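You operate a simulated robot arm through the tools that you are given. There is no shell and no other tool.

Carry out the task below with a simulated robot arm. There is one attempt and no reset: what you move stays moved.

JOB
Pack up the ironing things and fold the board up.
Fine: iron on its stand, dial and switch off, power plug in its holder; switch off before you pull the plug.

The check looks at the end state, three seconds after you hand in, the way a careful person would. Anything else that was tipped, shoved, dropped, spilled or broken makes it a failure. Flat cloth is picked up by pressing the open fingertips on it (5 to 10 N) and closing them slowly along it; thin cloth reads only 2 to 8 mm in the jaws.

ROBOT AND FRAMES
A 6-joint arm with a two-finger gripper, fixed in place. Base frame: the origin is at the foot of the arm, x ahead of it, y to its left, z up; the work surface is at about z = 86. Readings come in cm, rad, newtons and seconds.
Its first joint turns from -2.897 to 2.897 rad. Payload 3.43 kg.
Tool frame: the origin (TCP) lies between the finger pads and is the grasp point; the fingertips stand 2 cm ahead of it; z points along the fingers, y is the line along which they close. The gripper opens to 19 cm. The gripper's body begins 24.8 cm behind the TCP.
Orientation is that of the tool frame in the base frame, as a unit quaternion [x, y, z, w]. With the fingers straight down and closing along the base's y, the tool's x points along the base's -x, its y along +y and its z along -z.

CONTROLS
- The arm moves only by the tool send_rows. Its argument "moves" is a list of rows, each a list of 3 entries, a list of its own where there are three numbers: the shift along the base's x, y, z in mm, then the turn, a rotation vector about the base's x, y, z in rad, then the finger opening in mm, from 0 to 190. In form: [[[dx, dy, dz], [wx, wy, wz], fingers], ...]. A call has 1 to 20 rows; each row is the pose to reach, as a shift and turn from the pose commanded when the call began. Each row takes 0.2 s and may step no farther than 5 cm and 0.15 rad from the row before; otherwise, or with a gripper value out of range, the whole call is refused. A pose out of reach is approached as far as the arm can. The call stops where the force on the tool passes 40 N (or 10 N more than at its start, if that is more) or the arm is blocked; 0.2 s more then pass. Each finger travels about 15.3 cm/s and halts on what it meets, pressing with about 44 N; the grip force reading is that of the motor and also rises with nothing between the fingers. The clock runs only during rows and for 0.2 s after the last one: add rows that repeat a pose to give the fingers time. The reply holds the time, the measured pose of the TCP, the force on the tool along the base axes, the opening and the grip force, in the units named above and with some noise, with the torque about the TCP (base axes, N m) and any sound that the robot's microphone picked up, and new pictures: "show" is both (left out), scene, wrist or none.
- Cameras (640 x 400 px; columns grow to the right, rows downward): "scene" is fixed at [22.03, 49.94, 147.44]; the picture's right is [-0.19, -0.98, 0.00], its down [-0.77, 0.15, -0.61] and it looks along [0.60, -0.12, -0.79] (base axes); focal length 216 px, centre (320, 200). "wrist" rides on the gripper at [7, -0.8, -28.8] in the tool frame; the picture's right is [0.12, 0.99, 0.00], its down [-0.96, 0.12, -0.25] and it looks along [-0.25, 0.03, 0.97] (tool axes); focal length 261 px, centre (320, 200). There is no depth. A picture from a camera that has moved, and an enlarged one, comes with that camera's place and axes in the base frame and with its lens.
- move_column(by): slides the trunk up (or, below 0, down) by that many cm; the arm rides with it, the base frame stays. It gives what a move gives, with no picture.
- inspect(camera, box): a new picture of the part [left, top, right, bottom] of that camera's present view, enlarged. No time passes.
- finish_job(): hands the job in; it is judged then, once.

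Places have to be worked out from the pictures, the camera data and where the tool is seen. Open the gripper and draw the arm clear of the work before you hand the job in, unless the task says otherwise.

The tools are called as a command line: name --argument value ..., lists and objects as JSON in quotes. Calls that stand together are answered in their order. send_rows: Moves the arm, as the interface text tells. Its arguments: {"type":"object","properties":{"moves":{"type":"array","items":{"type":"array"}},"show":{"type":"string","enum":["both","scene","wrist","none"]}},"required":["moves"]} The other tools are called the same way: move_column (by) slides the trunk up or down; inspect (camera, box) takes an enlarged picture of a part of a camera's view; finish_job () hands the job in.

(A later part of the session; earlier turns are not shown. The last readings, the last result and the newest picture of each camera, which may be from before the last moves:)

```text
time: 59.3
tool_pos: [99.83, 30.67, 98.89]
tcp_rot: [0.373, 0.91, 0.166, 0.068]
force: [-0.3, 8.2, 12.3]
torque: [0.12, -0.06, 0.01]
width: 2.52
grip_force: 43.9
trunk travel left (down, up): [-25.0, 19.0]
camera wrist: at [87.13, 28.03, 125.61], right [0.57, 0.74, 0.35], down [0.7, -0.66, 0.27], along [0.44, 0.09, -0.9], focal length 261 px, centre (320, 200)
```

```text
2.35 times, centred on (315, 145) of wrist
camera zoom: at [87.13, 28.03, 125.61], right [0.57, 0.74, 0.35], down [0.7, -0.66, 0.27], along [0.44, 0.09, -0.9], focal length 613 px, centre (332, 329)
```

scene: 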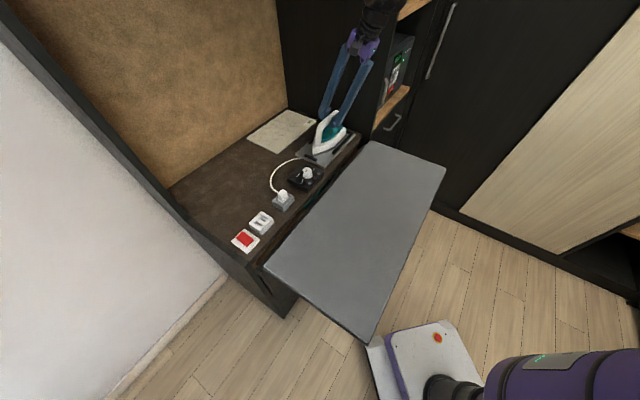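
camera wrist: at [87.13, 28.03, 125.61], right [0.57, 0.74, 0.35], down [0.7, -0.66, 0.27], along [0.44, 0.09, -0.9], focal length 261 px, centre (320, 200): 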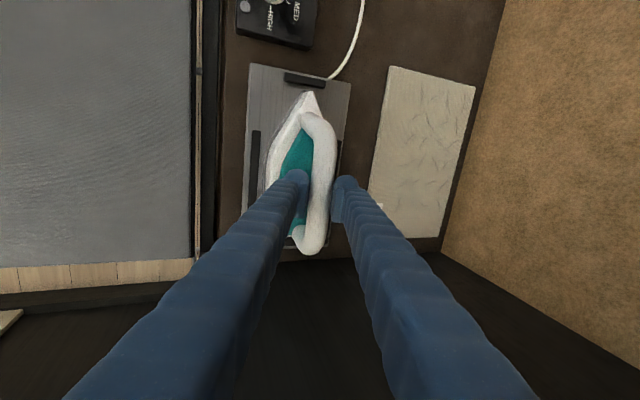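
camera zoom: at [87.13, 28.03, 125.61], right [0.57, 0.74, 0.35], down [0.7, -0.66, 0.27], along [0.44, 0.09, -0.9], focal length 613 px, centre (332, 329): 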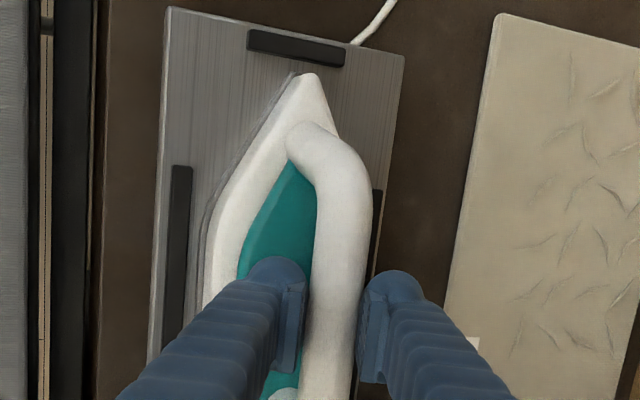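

The iron sits flat on the plate inside the rails. I open the fingers and retreat straight up.

send_rows --moves '[[[0, 0, 2], [0, 0, 0], 10], [[0, 0, 2], [0, 0, 0], 45], [[0, 0, 2], [0, 0, 0], 75], [[0, 0, 2], [0, 0, 0], 80], [[0, 0, 25], [0, 0, 0], 80], [[0, 0, 65], [0, 0, 0], 80], [[-20, -10, 105], [0, 0, 0], 80], [[-60, -30, 125], [0, 0, 0], 80], [[-60, -30, 125], [0, 0, 0], 80]]'

inspect --camera "scene" --box '[280, 90, 380, 190]'

inspect --camera "wrist" --box '[220, 60, 420, 260]'

```text
time: 61.3
tool_pos: [94.11, 27.75, 111.12]
tcp_rot: [0.375, 0.91, 0.165, 0.069]
force: [0.0, -0.7, -0.3]
torque: [0.07, -0.01, 0.0]
width: 7.97
grip_force: 0.0
trunk travel left (down, up): [-25.0, 19.0]
camera wrist: at [81.39, 25.07, 137.87], right [0.57, 0.74, 0.35], down [0.7, -0.66, 0.27], along [0.43, 0.09, -0.9], focal length 261 px, centre (320, 200)
```

scene: 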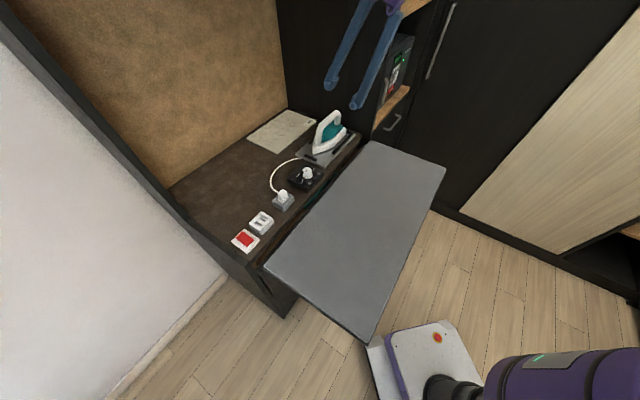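
wrist: 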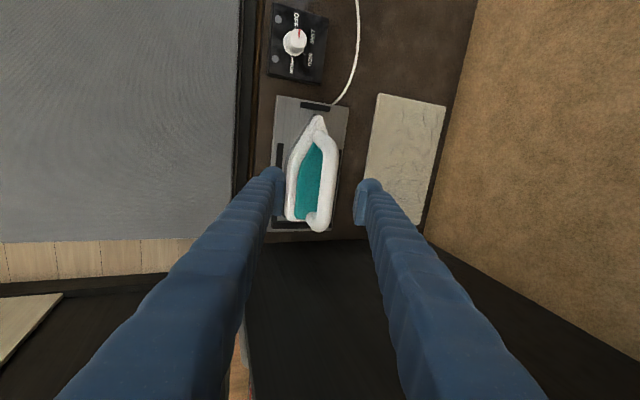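

```text
4.00 times, centred on (330, 140) of scene
camera zoom: at [22.03, 49.94, 147.44], right [-0.19, -0.98, 0.0], down [-0.77, 0.15, -0.61], along [0.6, -0.12, -0.79], focal length 864 px, centre (280, 440)
```

zoom: 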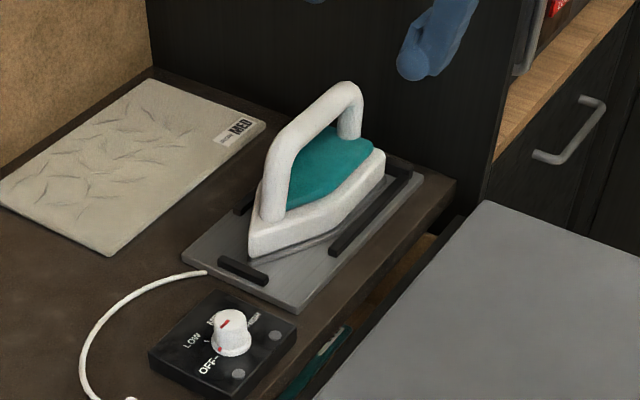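

```text
2.00 times, centred on (320, 160) of wrist
camera zoom: at [81.39, 25.07, 137.87], right [0.57, 0.74, 0.35], down [0.7, -0.66, 0.27], along [0.43, 0.09, -0.9], focal length 521 px, centre (320, 280)
```

zoom: 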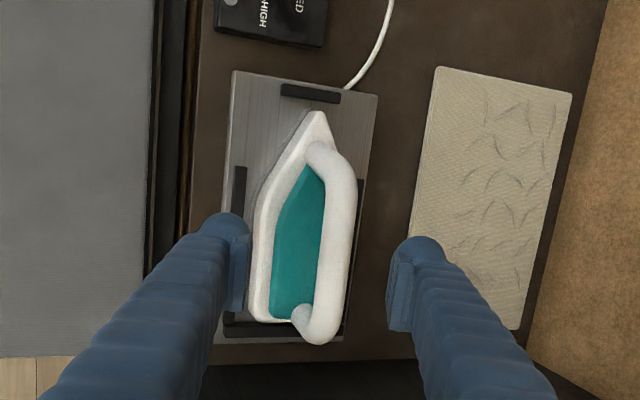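

The iron sits flat on its stand. Next I study the board's hinge side and edges to learn how it folds.

inspect --camera "scene" --box '[230, 230, 310, 320]'

inspect --camera "scene" --box '[330, 110, 460, 220]'

inspect --camera "scene" --box '[300, 250, 440, 370]'

inspect --camera "scene" --box '[270, 160, 370, 260]'

```text
4.44 times, centred on (270, 275) of scene
camera zoom: at [22.03, 49.94, 147.44], right [-0.19, -0.98, 0.0], down [-0.77, 0.15, -0.61], along [0.6, -0.12, -0.79], focal length 960 px, centre (542, -133)
```

zoom: 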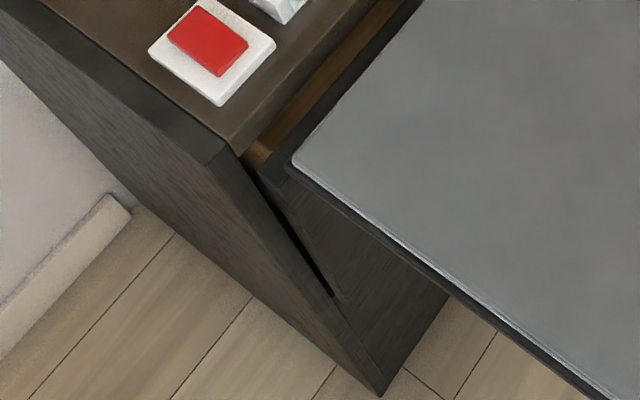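

```text
3.64 times, centred on (395, 165) of scene
camera zoom: at [22.03, 49.94, 147.44], right [-0.19, -0.98, 0.0], down [-0.77, 0.15, -0.61], along [0.6, -0.12, -0.79], focal length 785 px, centre (47, 327)
```

zoom: 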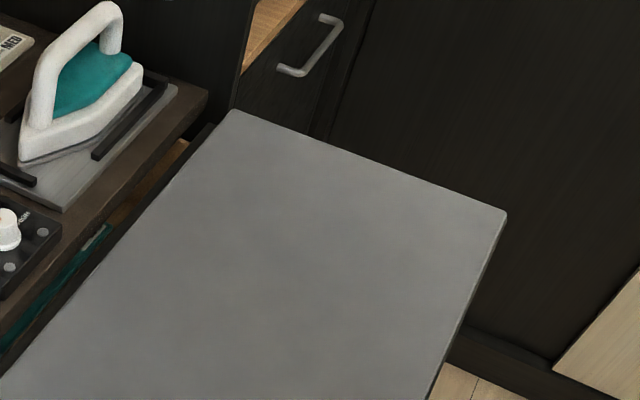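

```text
3.33 times, centred on (370, 310) of scene
camera zoom: at [22.03, 49.94, 147.44], right [-0.19, -0.98, 0.0], down [-0.77, 0.15, -0.61], along [0.6, -0.12, -0.79], focal length 720 px, centre (153, -167)
```

zoom: 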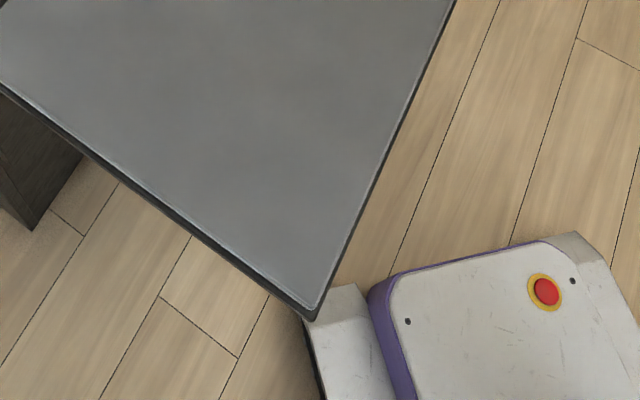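

```text
4.00 times, centred on (320, 210) of scene
camera zoom: at [22.03, 49.94, 147.44], right [-0.19, -0.98, 0.0], down [-0.77, 0.15, -0.61], along [0.6, -0.12, -0.79], focal length 864 px, centre (320, 160)
```

zoom: 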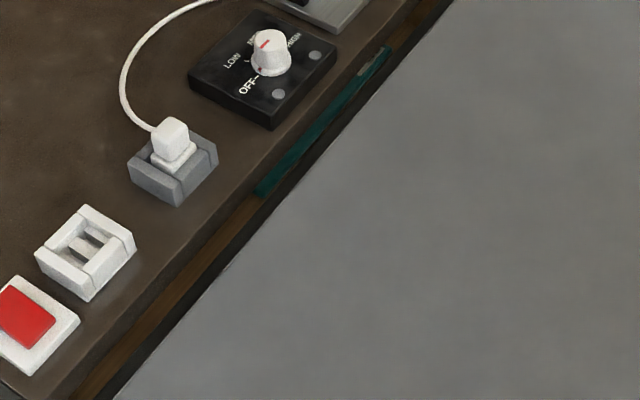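

The iron and stand look right. The board seems hinged at a dark bar at n≈77–79 with a wood-lined opening behind it; I want a side view of this, so I bring the wrist to the board's left end and tilt it to look along the hinge.

send_rows --moves '[[[-40, 20, 20], [-0.05, 0.05, 0], 80], [[-80, 40, 30], [-0.1, 0.1, 0], 80], [[-120, 62, 30], [-0.15, 0.15, 0], 80], [[-160, 84, 30], [-0.2, 0.2, 0], 80], [[-200, 106, 30], [-0.2546, 0.2546, 0], 80], [[-240, 128, 30], [-0.2546, 0.2546, 0], 80], [[-280, 150, 30], [-0.2546, 0.2546, 0], 80], [[-320, 172, 30], [-0.2546, 0.2546, 0], 80], [[-360, 194, 30], [-0.2546, 0.2546, 0], 80], [[-400, 216, 30], [-0.2546, 0.2546, 0], 80], [[-440, 236, 30], [-0.2546, 0.2546, 0], 80], [[-480, 250, 30], [-0.2546, 0.2546, 0], 80], [[-480, 250, 30], [-0.2546, 0.2546, 0], 80]]'

```text
time: 64.1
tool_pos: [45.92, 52.66, 114.2]
tcp_rot: [0.38, 0.925, 0.001, -0.001]
force: [-0.2, -0.4, 0.0]
torque: [-0.02, -0.01, 0.01]
width: 8.0
grip_force: 0.1
trunk travel left (down, up): [-25.0, 19.0]
camera wrist: at [40.39, 57.17, 143.18], right [0.61, 0.79, 0.0], down [0.76, -0.6, 0.25], along [0.2, -0.15, -0.97], focal length 261 px, centre (320, 200)
```

scene: 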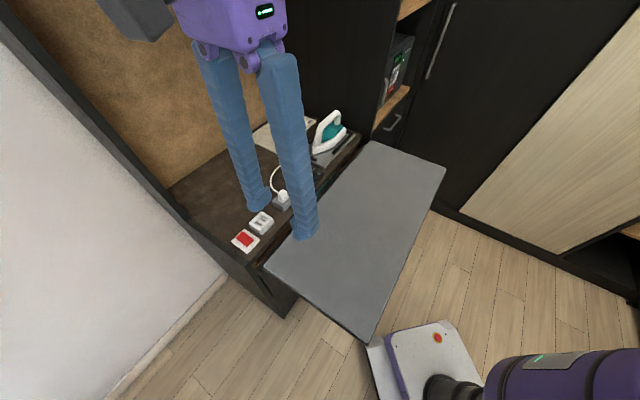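
wrist: 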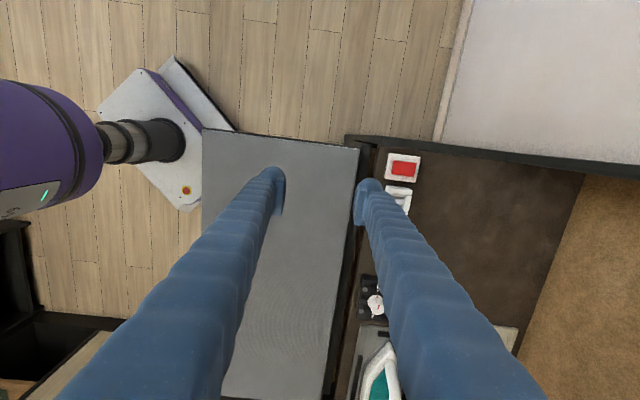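

I tilt the tool about the cabinet's depth axis so the wrist camera looks along the hinge from the left end.

send_rows --moves '[[[0, 0, -10], [-0.1, -0.1, 0], 80], [[0, 0, -30], [-0.2, -0.2, 0], 80], [[0, 0, -50], [-0.3, -0.3, 0], 80], [[0, 0, -70], [-0.4, -0.4, 0], 80], [[0, 0, -90], [-0.5, -0.5, 0], 80], [[0, 0, -90], [-0.5, -0.5, 0], 80]]'

```text
time: 65.5
tool_pos: [45.94, 52.78, 105.44]
tcp_rot: [0.356, 0.868, -0.133, 0.321]
force: [0.0, 1.5, -0.1]
torque: [-0.12, -0.09, -0.03]
width: 8.02
grip_force: 0.0
trunk travel left (down, up): [-25.0, 19.0]
camera wrist: at [28.27, 69.25, 122.7], right [0.63, 0.77, -0.08], down [0.49, -0.32, 0.81], along [0.6, -0.56, -0.57], focal length 261 px, centre (320, 200)
```

scene: 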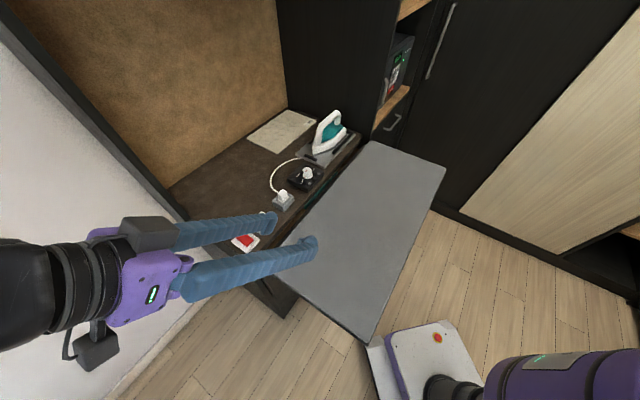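
wrist: 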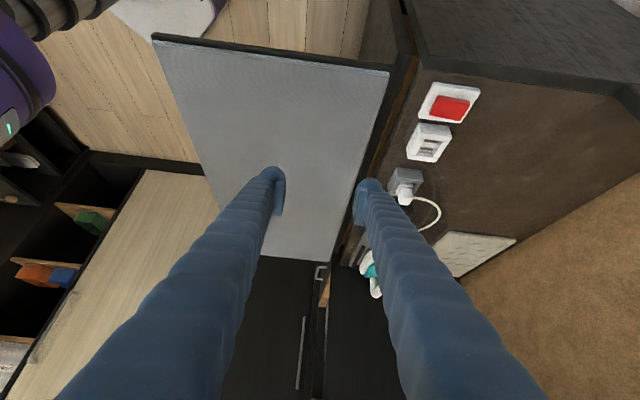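

inspect --camera "wrist" --box '[350, 0, 450, 100]'

inspect --camera "wrist" --box '[300, 40, 450, 290]'

inspect --camera "wrist" --box '[140, 20, 400, 120]'

```text
4.00 times, centred on (400, 50) of wrist
camera zoom: at [28.27, 69.25, 122.7], right [0.63, 0.77, -0.08], down [0.49, -0.32, 0.81], along [0.6, -0.56, -0.57], focal length 1043 px, centre (0, 800)
```

zoom: 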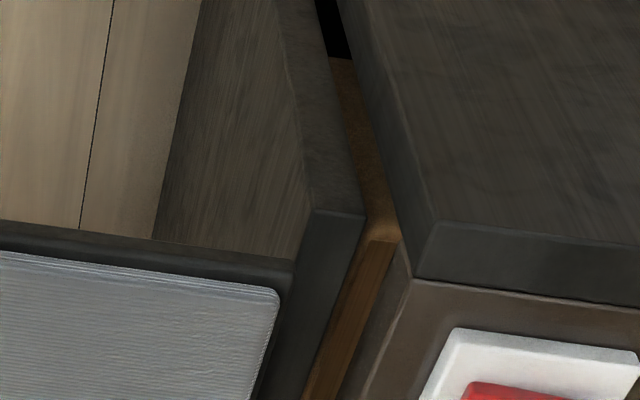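

```text
1.60 times, centred on (375, 165) of wrist
camera zoom: at [28.27, 69.25, 122.7], right [0.63, 0.77, -0.08], down [0.49, -0.32, 0.81], along [0.6, -0.56, -0.57], focal length 417 px, centre (232, 256)
```

zoom: 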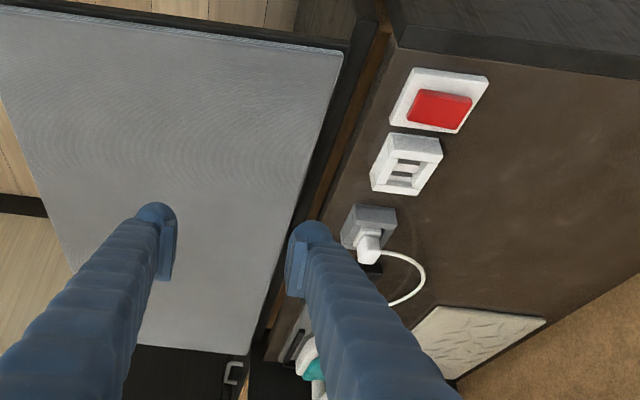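

```text
2.46 times, centred on (270, 70) of wrist
camera zoom: at [28.27, 69.25, 122.7], right [0.63, 0.77, -0.08], down [0.49, -0.32, 0.81], along [0.6, -0.56, -0.57], focal length 642 px, centre (443, 520)
```

zoom: 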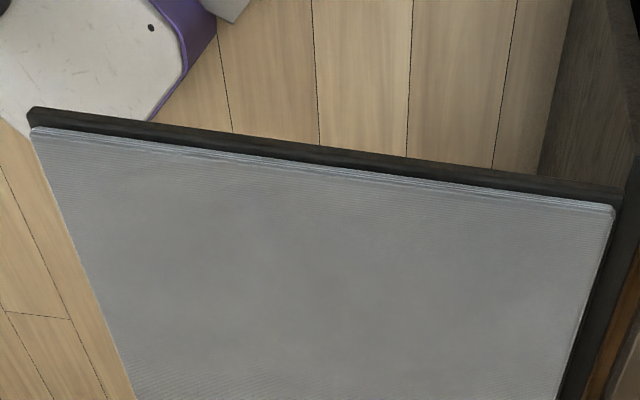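

This looks like a drawer front carrying the board's hinge, with the board's free edge toward the robot. I zoom on the free left corner and the hinge corner to measure the board's thickness.

inspect --camera "wrist" --box '[145, 25, 195, 75]'

inspect --camera "wrist" --box '[360, 40, 430, 110]'

inspect --camera "scene" --box '[345, 320, 395, 360]'

```text
8.00 times, centred on (170, 50) of wrist
camera zoom: at [28.27, 69.25, 122.7], right [0.63, 0.77, -0.08], down [0.49, -0.32, 0.81], along [0.6, -0.56, -0.57], focal length 2085 px, centre (1520, 1400)
```

zoom: 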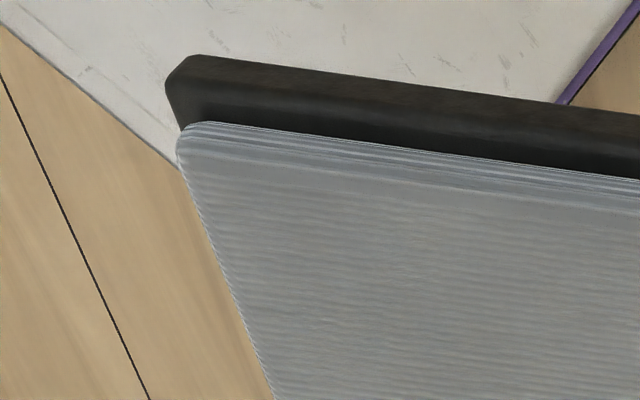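

```text
5.71 times, centred on (395, 75) of wrist
camera zoom: at [28.27, 69.25, 122.7], right [0.63, 0.77, -0.08], down [0.49, -0.32, 0.81], along [0.6, -0.56, -0.57], focal length 1489 px, centre (-109, 914)
```

zoom: 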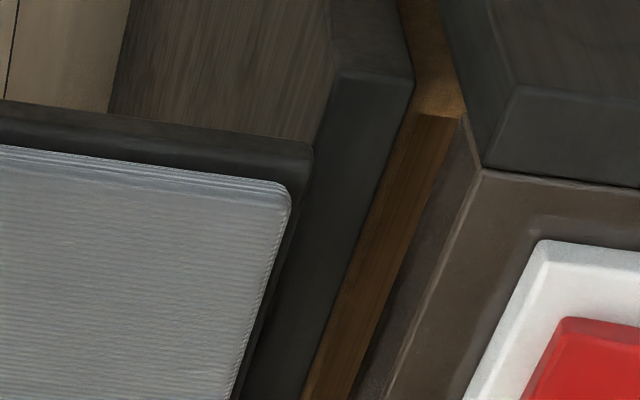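

```text
10.00 times, centred on (370, 340) of scene
camera zoom: at [22.03, 49.94, 147.44], right [-0.19, -0.98, 0.0], down [-0.77, 0.15, -0.61], along [0.6, -0.12, -0.79], focal length 2159 px, centre (-180, -1200)
```

zoom: 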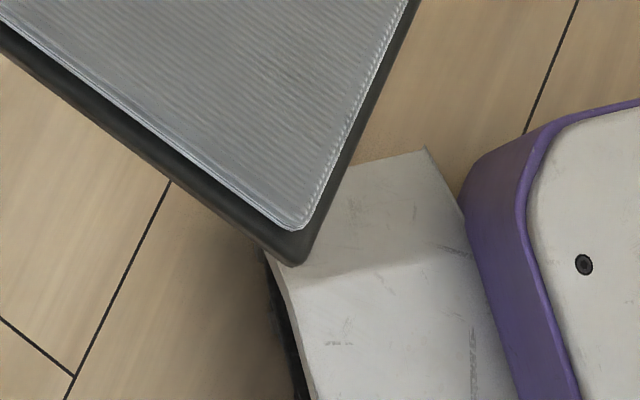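

The board is ≈2.2 cm thick (bottom z≈83.5, pad top ≈85.7), free edge n≈44.5, hinge n≈77.5. I will push it up from underneath with the closed fingers held horizontal along u; first I swing the tool horizontal left of the board.

send_rows --moves '[[[-41, -5, -9], [-0.1018, -0.1018, 0], 50], [[-82, -11, -18], [-0.2036, -0.2036, 0], 20], [[-123, -16, -27], [-0.3054, -0.3054, 0], 0], [[-165, -22, -36], [-0.4071, -0.4071, 0], 0], [[-206, -27, -45], [-0.5089, -0.5089, 0], 0], [[-247, -33, -54], [-0.6107, -0.6107, 0], 0], [[-247, -33, -54], [-0.6107, -0.6107, 0], 0]]'

```text
time: 67.1
tool_pos: [21.01, 49.32, 100.25]
tcp_rot: [0.268, 0.653, -0.271, 0.654]
force: [-0.6, -0.5, 0.2]
torque: [-0.06, -0.09, -0.02]
width: 0.0
grip_force: 34.9
trunk travel left (down, up): [-25.0, 19.0]
camera wrist: at [0.07, 69.2, 93.08], right [0.7, 0.7, -0.12], down [-0.09, 0.26, 0.96], along [0.71, -0.66, 0.25], focal length 261 px, centre (320, 200)
```

scene: 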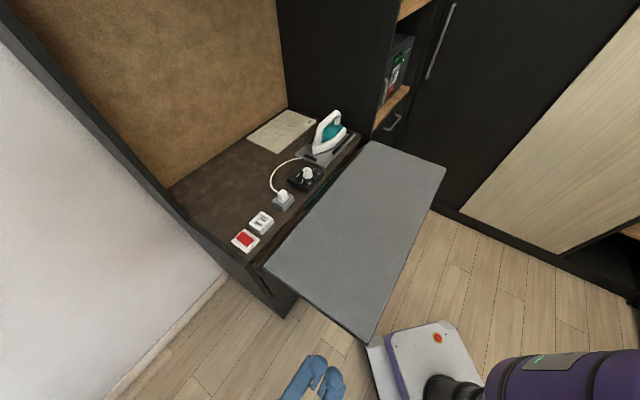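
wrist: 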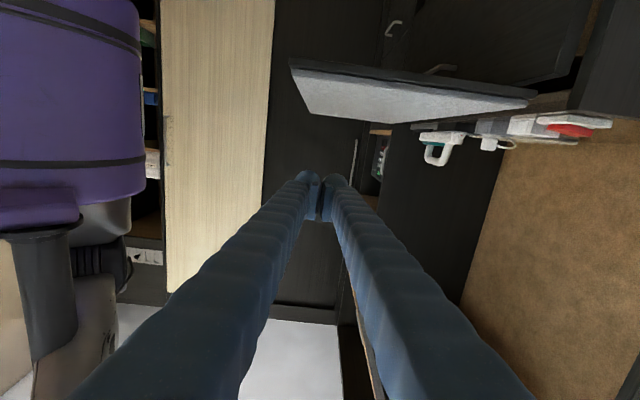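

The tool is now horizontal pointing along the hinge, and this (upside-down) view shows the board edge-on. I zoom in on the hinge region.

inspect --camera "wrist" --box '[280, 50, 640, 180]'

inspect --camera "wrist" --box '[470, 70, 600, 150]'

```text
1.78 times, centred on (460, 115) of wrist
camera zoom: at [0.07, 69.2, 93.08], right [0.7, 0.7, -0.12], down [-0.09, 0.26, 0.96], along [0.71, -0.66, 0.25], focal length 463 px, centre (71, 351)
```

zoom: 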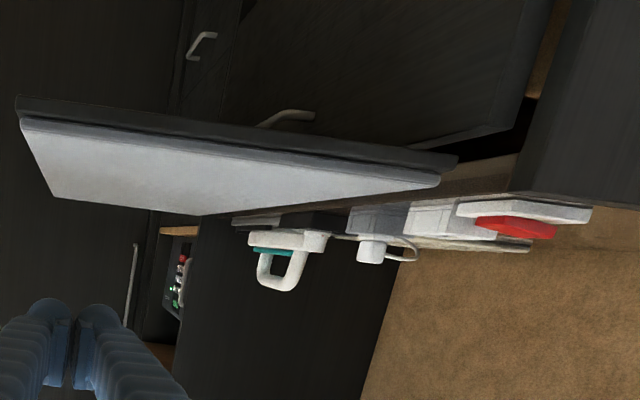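

```text
4.92 times, centred on (535, 110) of wrist
camera zoom: at [0.07, 69.2, 93.08], right [0.7, 0.7, -0.12], down [-0.09, 0.26, 0.96], along [0.71, -0.66, 0.25], focal length 1283 px, centre (-738, 643)
```

zoom: 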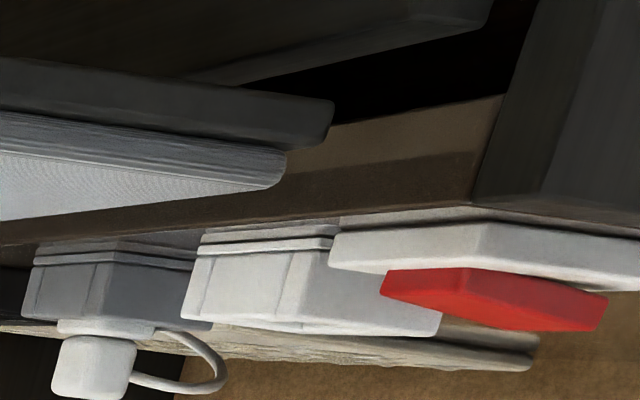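

The board's black base reaches n≈78 where it hinges; nothing else is attached to its free end. I drop to z≈79.5 left of the board and slide the closed fingers under its front part.

send_rows --moves '[[[0, 0, -45], [0, 0, 0], 0], [[0, 0, -90], [0, 0, 0], 0], [[0, 0, -135], [0, 0, 0], 0], [[0, 0, -180], [0, 0, 0], 0], [[0, 0, -207], [0, 0, 0], 0], [[0, 0, -207], [0, 0, 0], 0]]'

inspect --camera "wrist" --box '[240, 60, 560, 260]'

```text
time: 68.5
tool_pos: [21.33, 49.42, 79.54]
tcp_rot: [0.27, 0.653, -0.272, 0.653]
force: [1.1, -0.1, -0.3]
torque: [-0.08, -0.01, -0.02]
width: 0.01
grip_force: 34.3
trunk travel left (down, up): [-25.0, 19.0]
camera wrist: at [0.28, 69.07, 72.4], right [0.7, 0.7, -0.12], down [-0.09, 0.26, 0.96], along [0.71, -0.66, 0.25], focal length 261 px, centre (320, 200)
```

scene: 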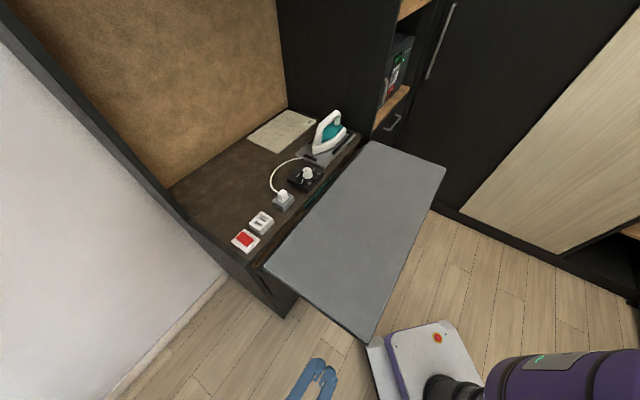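
wrist: 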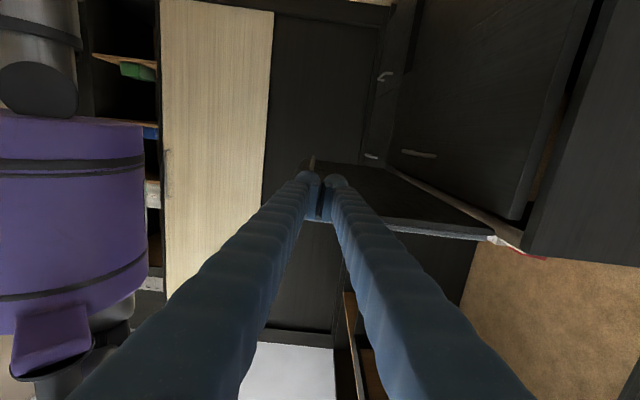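

```text
2.00 times, centred on (400, 160) of wrist
camera zoom: at [0.28, 69.07, 72.4], right [0.7, 0.7, -0.12], down [-0.09, 0.26, 0.96], along [0.71, -0.66, 0.25], focal length 521 px, centre (160, 280)
```

zoom: 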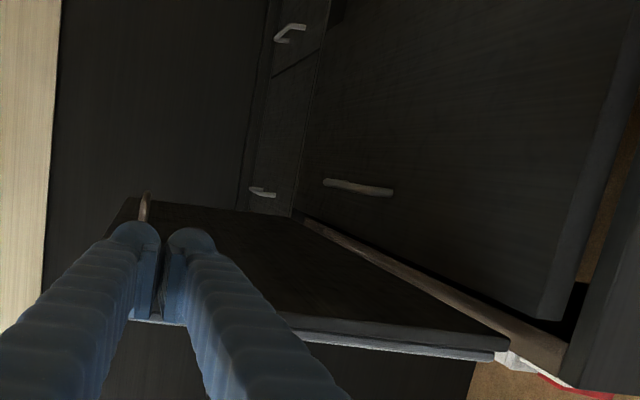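

I see the board's dark underside, and a small light-brown item near the free edge just beyond the fingertips. I zoom in on it.

inspect --camera "wrist" --box '[285, 140, 345, 190]'

inspect --camera "scene" --box '[370, 160, 450, 340]'

```text
8.00 times, centred on (315, 165) of wrist
camera zoom: at [0.28, 69.07, 72.4], right [0.7, 0.7, -0.12], down [-0.09, 0.26, 0.96], along [0.71, -0.66, 0.25], focal length 2085 px, centre (360, 480)
```

zoom: 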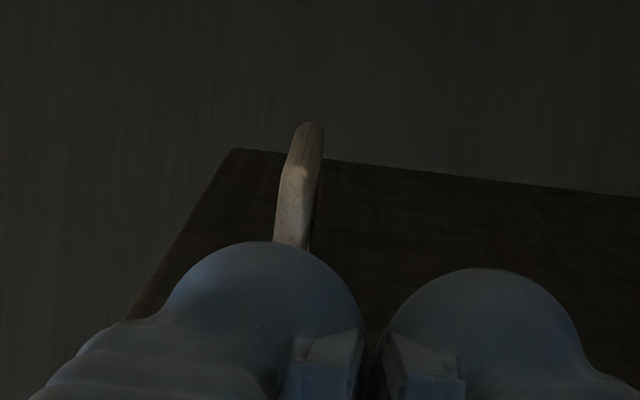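

```text
2.22 times, centred on (410, 250) of scene
camera zoom: at [22.03, 49.94, 147.44], right [-0.19, -0.98, 0.0], down [-0.77, 0.15, -0.61], along [0.6, -0.12, -0.79], focal length 480 px, centre (120, 89)
```

zoom: 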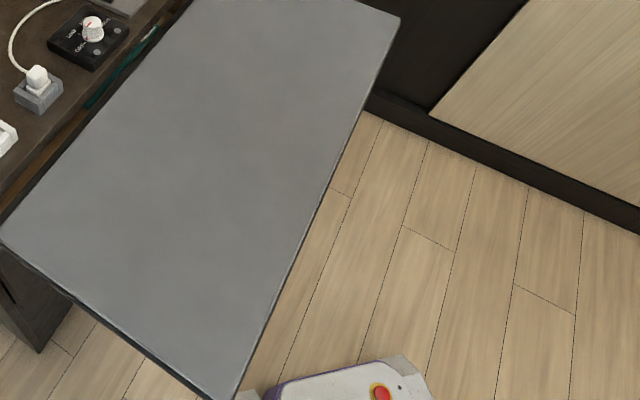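

It is a bow handle on the underside near the free edge at mid-length — so folded up, the underside becomes the front. My fingers will push near the left end, clear of it. I insert the fingers 17 cm along +u beneath the board.

send_rows --moves '[[[30, -30, 0], [0, 0, 0], 0], [[60, -60, 0], [0, 0, 0], 0], [[90, -90, 0], [0, 0, 0], 0], [[120, -120, 0], [0, 0, 0], 0], [[120, -120, 0], [0, 0, 0], 0]]'

inspect --camera "wrist" --box '[240, 60, 560, 260]'

```text
time: 69.7
tool_pos: [33.18, 38.68, 79.51]
tcp_rot: [0.266, 0.654, -0.278, 0.651]
force: [-1.2, -0.2, 0.0]
torque: [-0.01, -0.01, -0.02]
width: 0.0
grip_force: 34.6
out of reach, approached as far as the arm can: row 4, 5
trunk travel left (down, up): [-25.0, 19.0]
camera wrist: at [12.4, 58.5, 72.36], right [0.7, 0.7, -0.14], down [-0.08, 0.27, 0.96], along [0.71, -0.66, 0.25], focal length 261 px, centre (320, 200)
```

scene: 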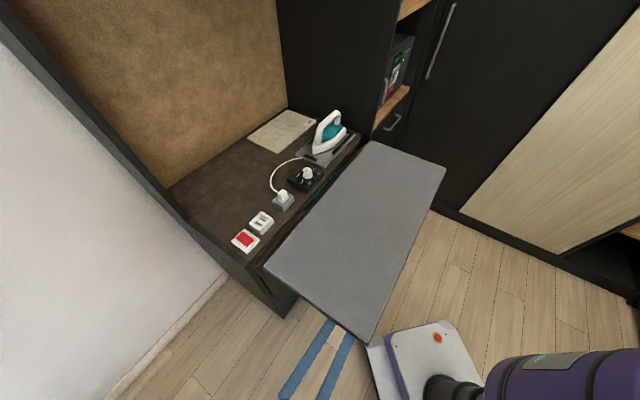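
wrist: 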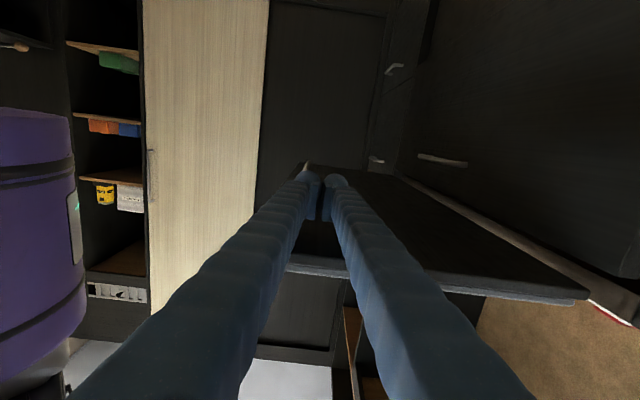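

```text
2.00 times, centred on (400, 160) of wrist
camera zoom: at [12.4, 58.5, 72.36], right [0.7, 0.7, -0.14], down [-0.08, 0.27, 0.96], along [0.71, -0.66, 0.25], focal length 521 px, centre (160, 280)
```

zoom: 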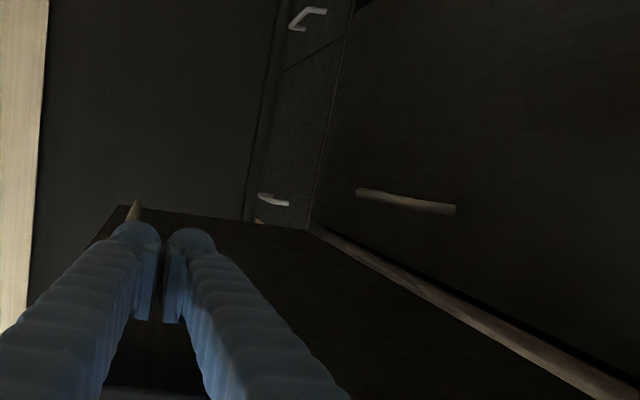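

Inserted enough (tips ≈u −2). I back off 2 cm for arm margin and raise slowly to make contact with the underside, reading the force.

send_rows --moves '[[[-7, 7, 5], [0, 0, 0], 0], [[-14, 14, 10], [0, 0, 0], 0], [[-14, 14, 18], [0, 0, 0], 0], [[-14, 14, 26], [0, 0, 0], 0], [[-14, 14, 34], [0, 0, 0], 0], [[-14, 14, 42], [0, 0, 0], 0], [[-14, 14, 50], [0, 0, 0], 0]]'

```text
time: 71.3
tool_pos: [32.03, 40.27, 84.24]
tcp_rot: [0.268, 0.654, -0.271, 0.653]
force: [5.0, 1.4, -13.8]
torque: [-0.09, 0.28, 0.07]
width: 0.0
grip_force: 34.1
trunk travel left (down, up): [-25.0, 19.0]
camera wrist: at [10.96, 60.06, 77.29], right [0.7, 0.7, -0.12], down [-0.09, 0.26, 0.96], along [0.71, -0.66, 0.25], focal length 261 px, centre (320, 200)
```

scene: 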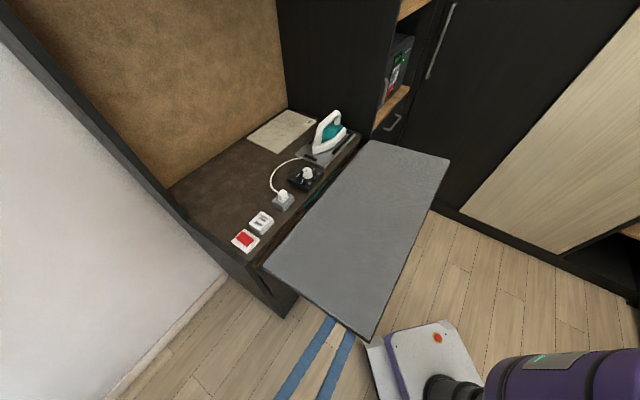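
wrist: 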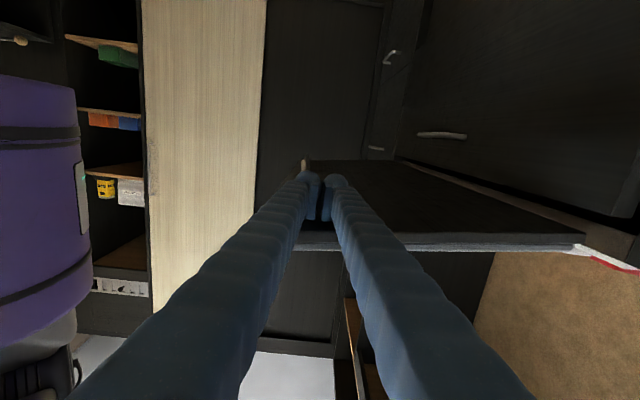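

The board is lifting with only ≈14 N. I follow the hinge arc (radius ≈27 cm about n≈78, z≈84) up to about 45°.

send_rows --moves '[[[0.7, 0.7, 25], [0, 0, 0], 0], [[2.8, 2.8, 49], [0, 0, 0], 0], [[6.4, 6.4, 71], [0, 0, 0], 0], [[12, 12, 94], [0, 0, 0], 0], [[18.4, 18.4, 116], [0, 0, 0], 0], [[26, 26, 137], [0, 0, 0], 0], [[34.6, 34.6, 157], [0, 0, 0], 0], [[45, 45, 176], [0, 0, 0], 0], [[45, 45, 176], [0, 0, 0], 0]]'

```text
time: 73.3
tool_pos: [36.44, 44.91, 101.82]
tcp_rot: [0.268, 0.654, -0.272, 0.654]
force: [-3.1, -4.3, -4.4]
torque: [-0.21, -0.05, 0.18]
width: 0.0
grip_force: 33.8
trunk travel left (down, up): [-25.0, 19.0]
camera wrist: at [15.52, 64.58, 94.81], right [0.7, 0.7, -0.12], down [-0.09, 0.26, 0.96], along [0.71, -0.66, 0.25], focal length 261 px, centre (320, 200)
```

scene: 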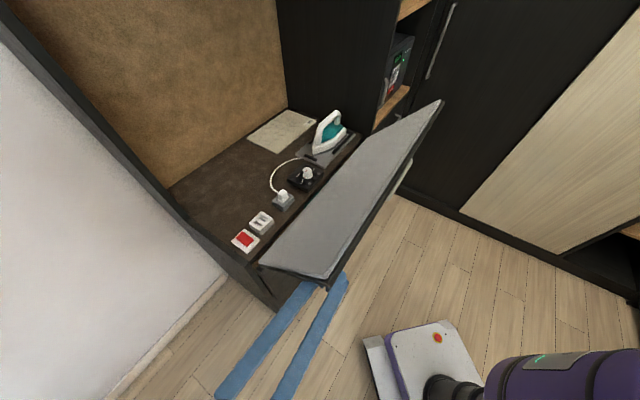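
wrist: 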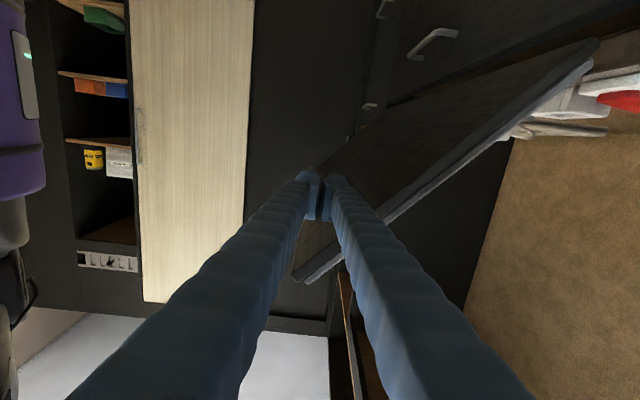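

The board follows smoothly at 45°. I continue along the arc to ≈80° and check.

send_rows --moves '[[[11.3, 11.3, 17], [0, 0, 0], 0], [[23.3, 23.3, 33], [0, 0, 0], 0], [[36.8, 36.8, 47], [0, 0, 0], 0], [[50.9, 50.9, 60], [0, 0, 0], 0], [[65.8, 65.8, 71], [0, 0, 0], 0], [[81.3, 81.3, 80], [0, 0, 0], 0], [[96.9, 96.9, 87], [0, 0, 0], 0], [[96.9, 96.9, 87], [0, 0, 0], 0]]'

inspect --camera "scene" --box '[230, 80, 470, 320]'

```text
time: 75.1
tool_pos: [46.03, 54.44, 110.48]
tcp_rot: [0.269, 0.654, -0.272, 0.653]
force: [-1.4, -1.1, -0.5]
torque: [0.02, -0.09, 0.06]
width: 0.01
grip_force: 34.6
trunk travel left (down, up): [-25.0, 19.0]
camera wrist: at [25.03, 74.22, 103.52], right [0.7, 0.7, -0.12], down [-0.09, 0.26, 0.96], along [0.71, -0.66, 0.25], focal length 261 px, centre (320, 200)
```

scene: 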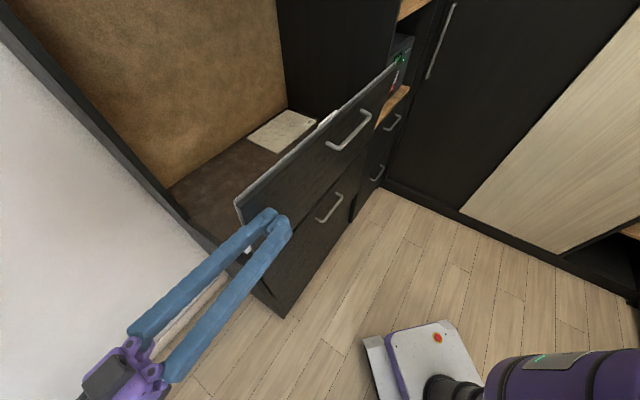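
wrist: 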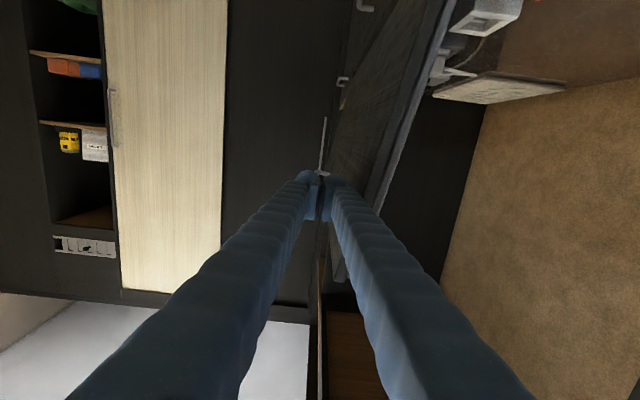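

```text
1.67 times, centred on (350, 200) of scene
camera zoom: at [22.03, 49.94, 147.44], right [-0.19, -0.98, 0.0], down [-0.77, 0.15, -0.61], along [0.6, -0.12, -0.79], focal length 360 px, centre (270, 200)
```

zoom: 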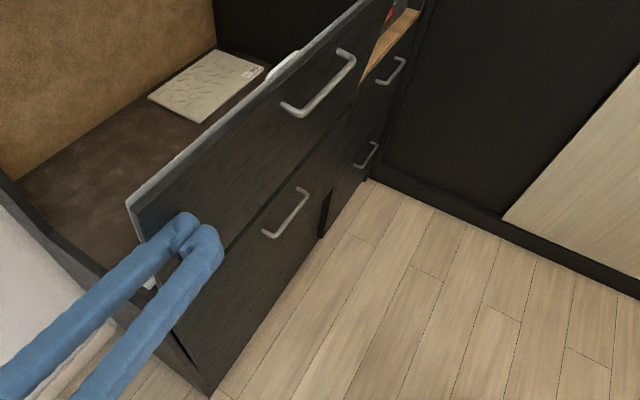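

The board now looks like a closing cabinet front at ≈80°. I push on in small steps until it meets its stop, watching the force.

send_rows --moves '[[[7, 7, 2], [0, 0, 0], 0], [[14, 14, 4], [0, 0, 0], 0], [[21, 21, 6], [0, 0, 0], 0], [[28, 28, 7], [0, 0, 0], 0]]'

inspect --camera "scene" --box '[200, 60, 440, 320]'

inspect --camera "wrist" --box '[280, 0, 520, 300]'

```text
time: 76.1
tool_pos: [48.77, 57.32, 111.37]
tcp_rot: [0.268, 0.654, -0.271, 0.653]
force: [0.5, 0.2, 0.1]
torque: [0.01, 0.01, -0.04]
width: 0.0
grip_force: 34.2
trunk travel left (down, up): [-25.0, 19.0]
camera wrist: at [27.92, 77.03, 104.26], right [0.7, 0.7, -0.12], down [-0.09, 0.26, 0.96], along [0.71, -0.66, 0.25], focal length 261 px, centre (320, 200)
```

scene: 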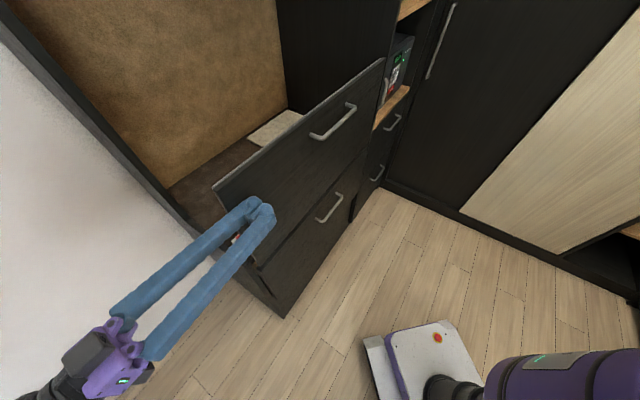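
wrist: 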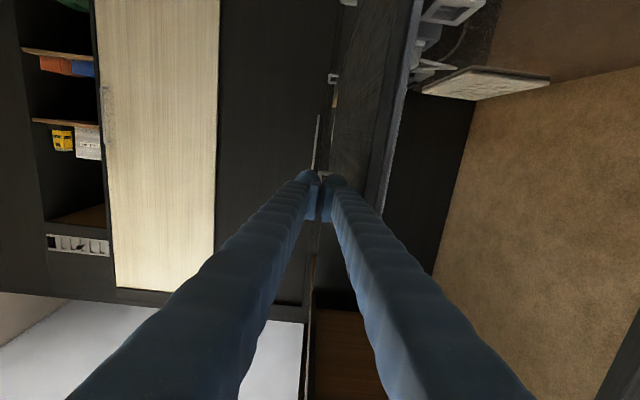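

```text
1.54 times, centred on (320, 190) of scene
camera zoom: at [22.03, 49.94, 147.44], right [-0.19, -0.98, 0.0], down [-0.77, 0.15, -0.61], along [0.6, -0.12, -0.79], focal length 332 px, centre (320, 215)
```

zoom: 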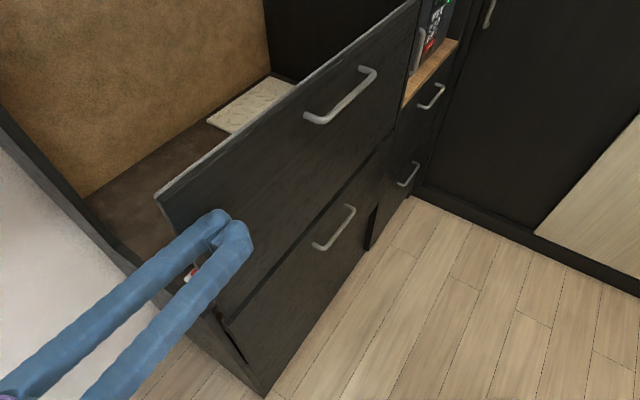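

```text
1.33 times, centred on (400, 150) of wrist
camera zoom: at [27.92, 77.03, 104.26], right [0.7, 0.7, -0.12], down [-0.09, 0.26, 0.96], along [0.71, -0.66, 0.25], focal length 348 px, centre (213, 267)
```

zoom: 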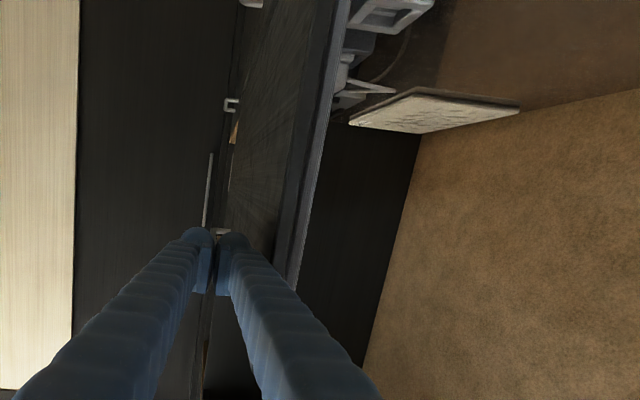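

Force has dropped to zero — the board seems to have gone on to vertical by itself. I push gently another 2 cm to see whether it is against its stop.

send_rows --moves '[[[4, 4, 1], [0, 0, 0], 0], [[8, 8, 1], [0, 0, 0], 0], [[12, 12, 1], [0, 0, 0], 0], [[16, 16, 1], [0, 0, 0], 0]]'

inspect --camera "scene" --box '[190, 50, 430, 320]'

```text
time: 76.8
tool_pos: [49.33, 57.85, 111.47]
tcp_rot: [0.269, 0.653, -0.276, 0.652]
force: [-13.5, -12.0, 1.9]
torque: [0.34, -0.16, 0.82]
width: 0.01
grip_force: 34.4
trunk travel left (down, up): [-25.0, 19.0]
stopped in row 3: the force on the tool passed its limit at 49 N (the readings are from after the stop); the commanded pose is now the measured one
camera wrist: at [28.48, 77.61, 104.31], right [0.71, 0.7, -0.13], down [-0.09, 0.27, 0.96], along [0.7, -0.67, 0.25], focal length 261 px, centre (320, 200)
```

scene: 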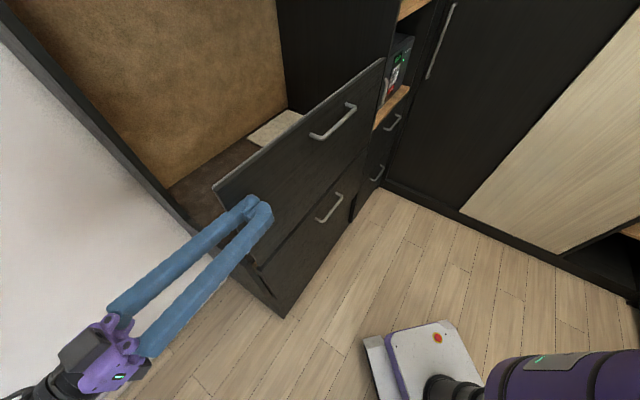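
wrist: 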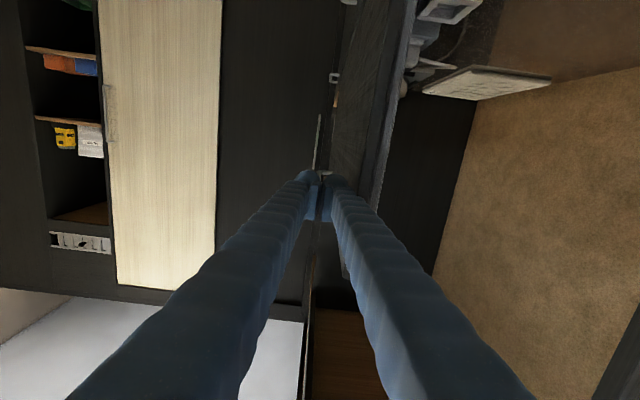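

```text
1.48 times, centred on (310, 185) of scene
camera zoom: at [22.03, 49.94, 147.44], right [-0.19, -0.98, 0.0], down [-0.77, 0.15, -0.61], along [0.6, -0.12, -0.79], focal length 320 px, centre (335, 222)
```

zoom: 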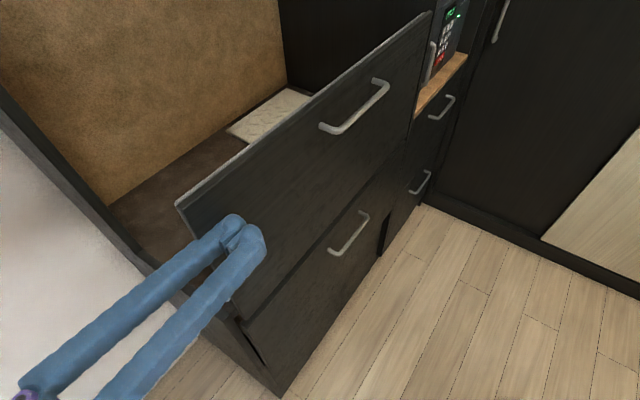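

The board is against its upright stop. I back off 2 cm slowly to see whether it stays up by itself.

send_rows --moves '[[[-4, -4, 0], [0, 0, 0], 0], [[-9, -9, 0], [0, 0, 0], 0], [[-14, -14, 0], [0, 0, 0], 0], [[-20, -20, 0], [0, 0, 0], 0], [[-20, -20, 0], [0, 0, 0], 0], [[-20, -20, 0], [0, 0, 0], 0]]'

inspect --camera "wrist" --box '[280, 0, 520, 300]'

```text
time: 78.2
tool_pos: [47.44, 55.8, 111.15]
tcp_rot: [0.269, 0.653, -0.276, 0.652]
force: [0.0, 0.1, 0.3]
torque: [0.01, 0.0, -0.03]
width: 0.0
grip_force: 33.9
trunk travel left (down, up): [-25.0, 19.0]
camera wrist: at [26.7, 75.68, 104.17], right [0.71, 0.7, -0.13], down [-0.09, 0.27, 0.96], along [0.7, -0.67, 0.25], focal length 261 px, centre (320, 200)
```

scene: 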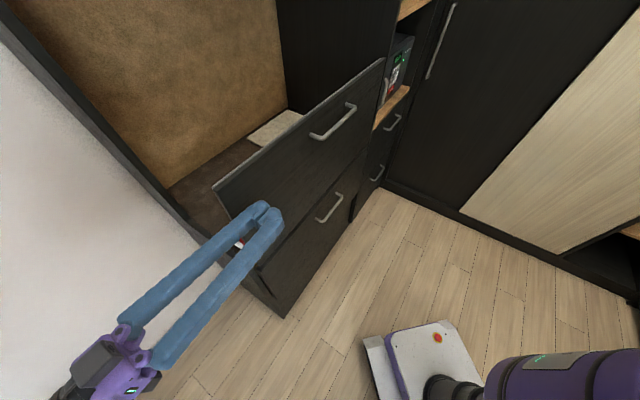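
wrist: 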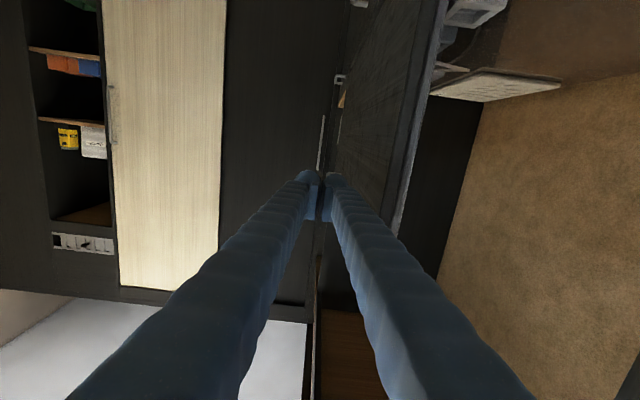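

```text
1.33 times, centred on (400, 150) of wrist
camera zoom: at [26.7, 75.68, 104.17], right [0.71, 0.7, -0.13], down [-0.09, 0.27, 0.96], along [0.7, -0.67, 0.25], focal length 348 px, centre (213, 267)
```

zoom: 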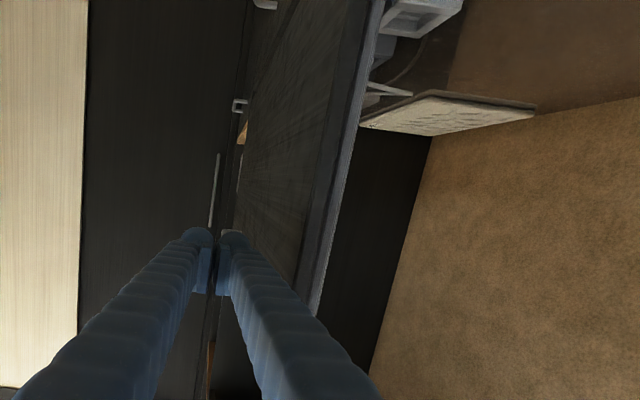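

The board stays upright with the fingers off it. I draw the fingers away toward the robot, then raise and swing the tool back to vertical to inspect everything.

send_rows --moves '[[[-30, -30, 0], [0, 0, 0], 0], [[-60, -60, 15], [0, 0, 0], 0], [[-90, -90, 35], [0, 0, 0], 0], [[-110, -110, 65], [0.1, 0.1, 0], 0], [[-115, -115, 100], [0.2, 0.2, 0], 0], [[-115, -115, 135], [0.3, 0.3, 0], 0], [[-115, -115, 160], [0.4, 0.4, 0], 30], [[-115, -115, 180], [0.5, 0.5, 0], 80], [[-115, -115, 200], [0.6, 0.6, 0], 120], [[-115, -115, 200], [0.7, 0.7, 0], 160], [[-115, -115, 200], [0.8, 0.8, 0], 190], [[-115, -115, 200], [0.9, 0.9, 0], 190], [[-115, -115, 200], [1.0, 1.0, 0], 190], [[-115, -115, 200], [1.1, 1.1, 0], 190], [[-115, -115, 200], [1.1, 1.1, 0], 190]]'

inspect --camera "scene" --box '[150, 30, 430, 330]'

```text
time: 79.9
tool_pos: [35.94, 43.65, 118.39]
tcp_rot: [0.294, 0.807, -0.264, 0.439]
force: [1.3, 0.8, -0.1]
torque: [-0.21, -0.04, -0.12]
width: 8.02
grip_force: 0.0
trunk travel left (down, up): [-25.0, 19.0]
stopped in row 8: the arm was blocked; the commanded pose is now the measured one
camera wrist: at [16.4, 64.59, 126.19], right [0.65, 0.71, -0.27], down [0.37, 0.02, 0.93], along [0.67, -0.7, -0.25], focal length 261 px, centre (320, 200)
```

scene: 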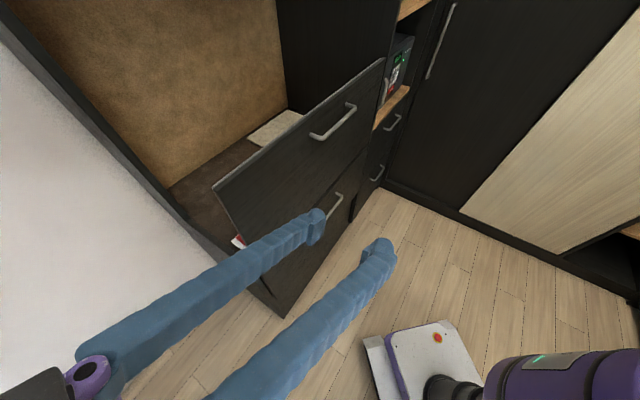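
wrist: 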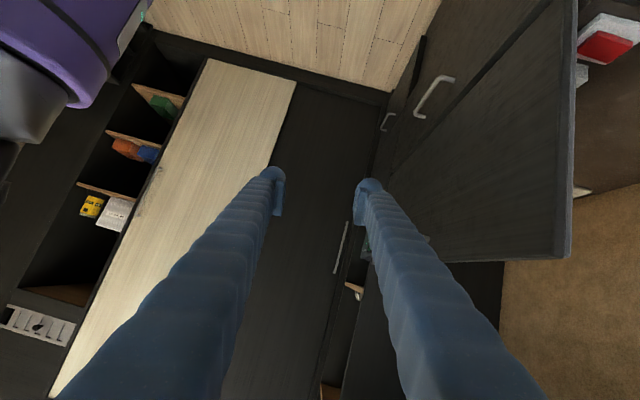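

```text
1.33 times, centred on (290, 180) of scene
camera zoom: at [22.03, 49.94, 147.44], right [-0.19, -0.98, 0.0], down [-0.77, 0.15, -0.61], along [0.6, -0.12, -0.79], focal length 288 px, centre (360, 227)
```

zoom: 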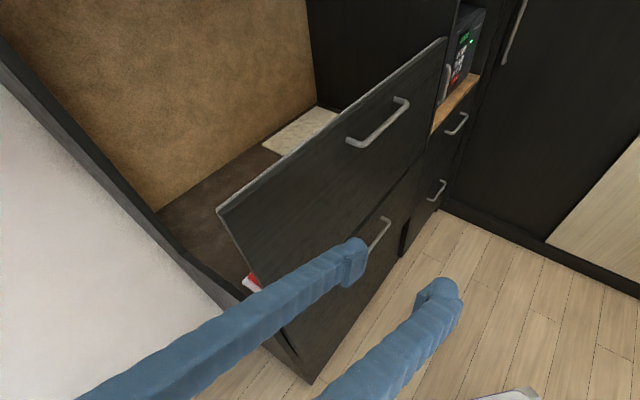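

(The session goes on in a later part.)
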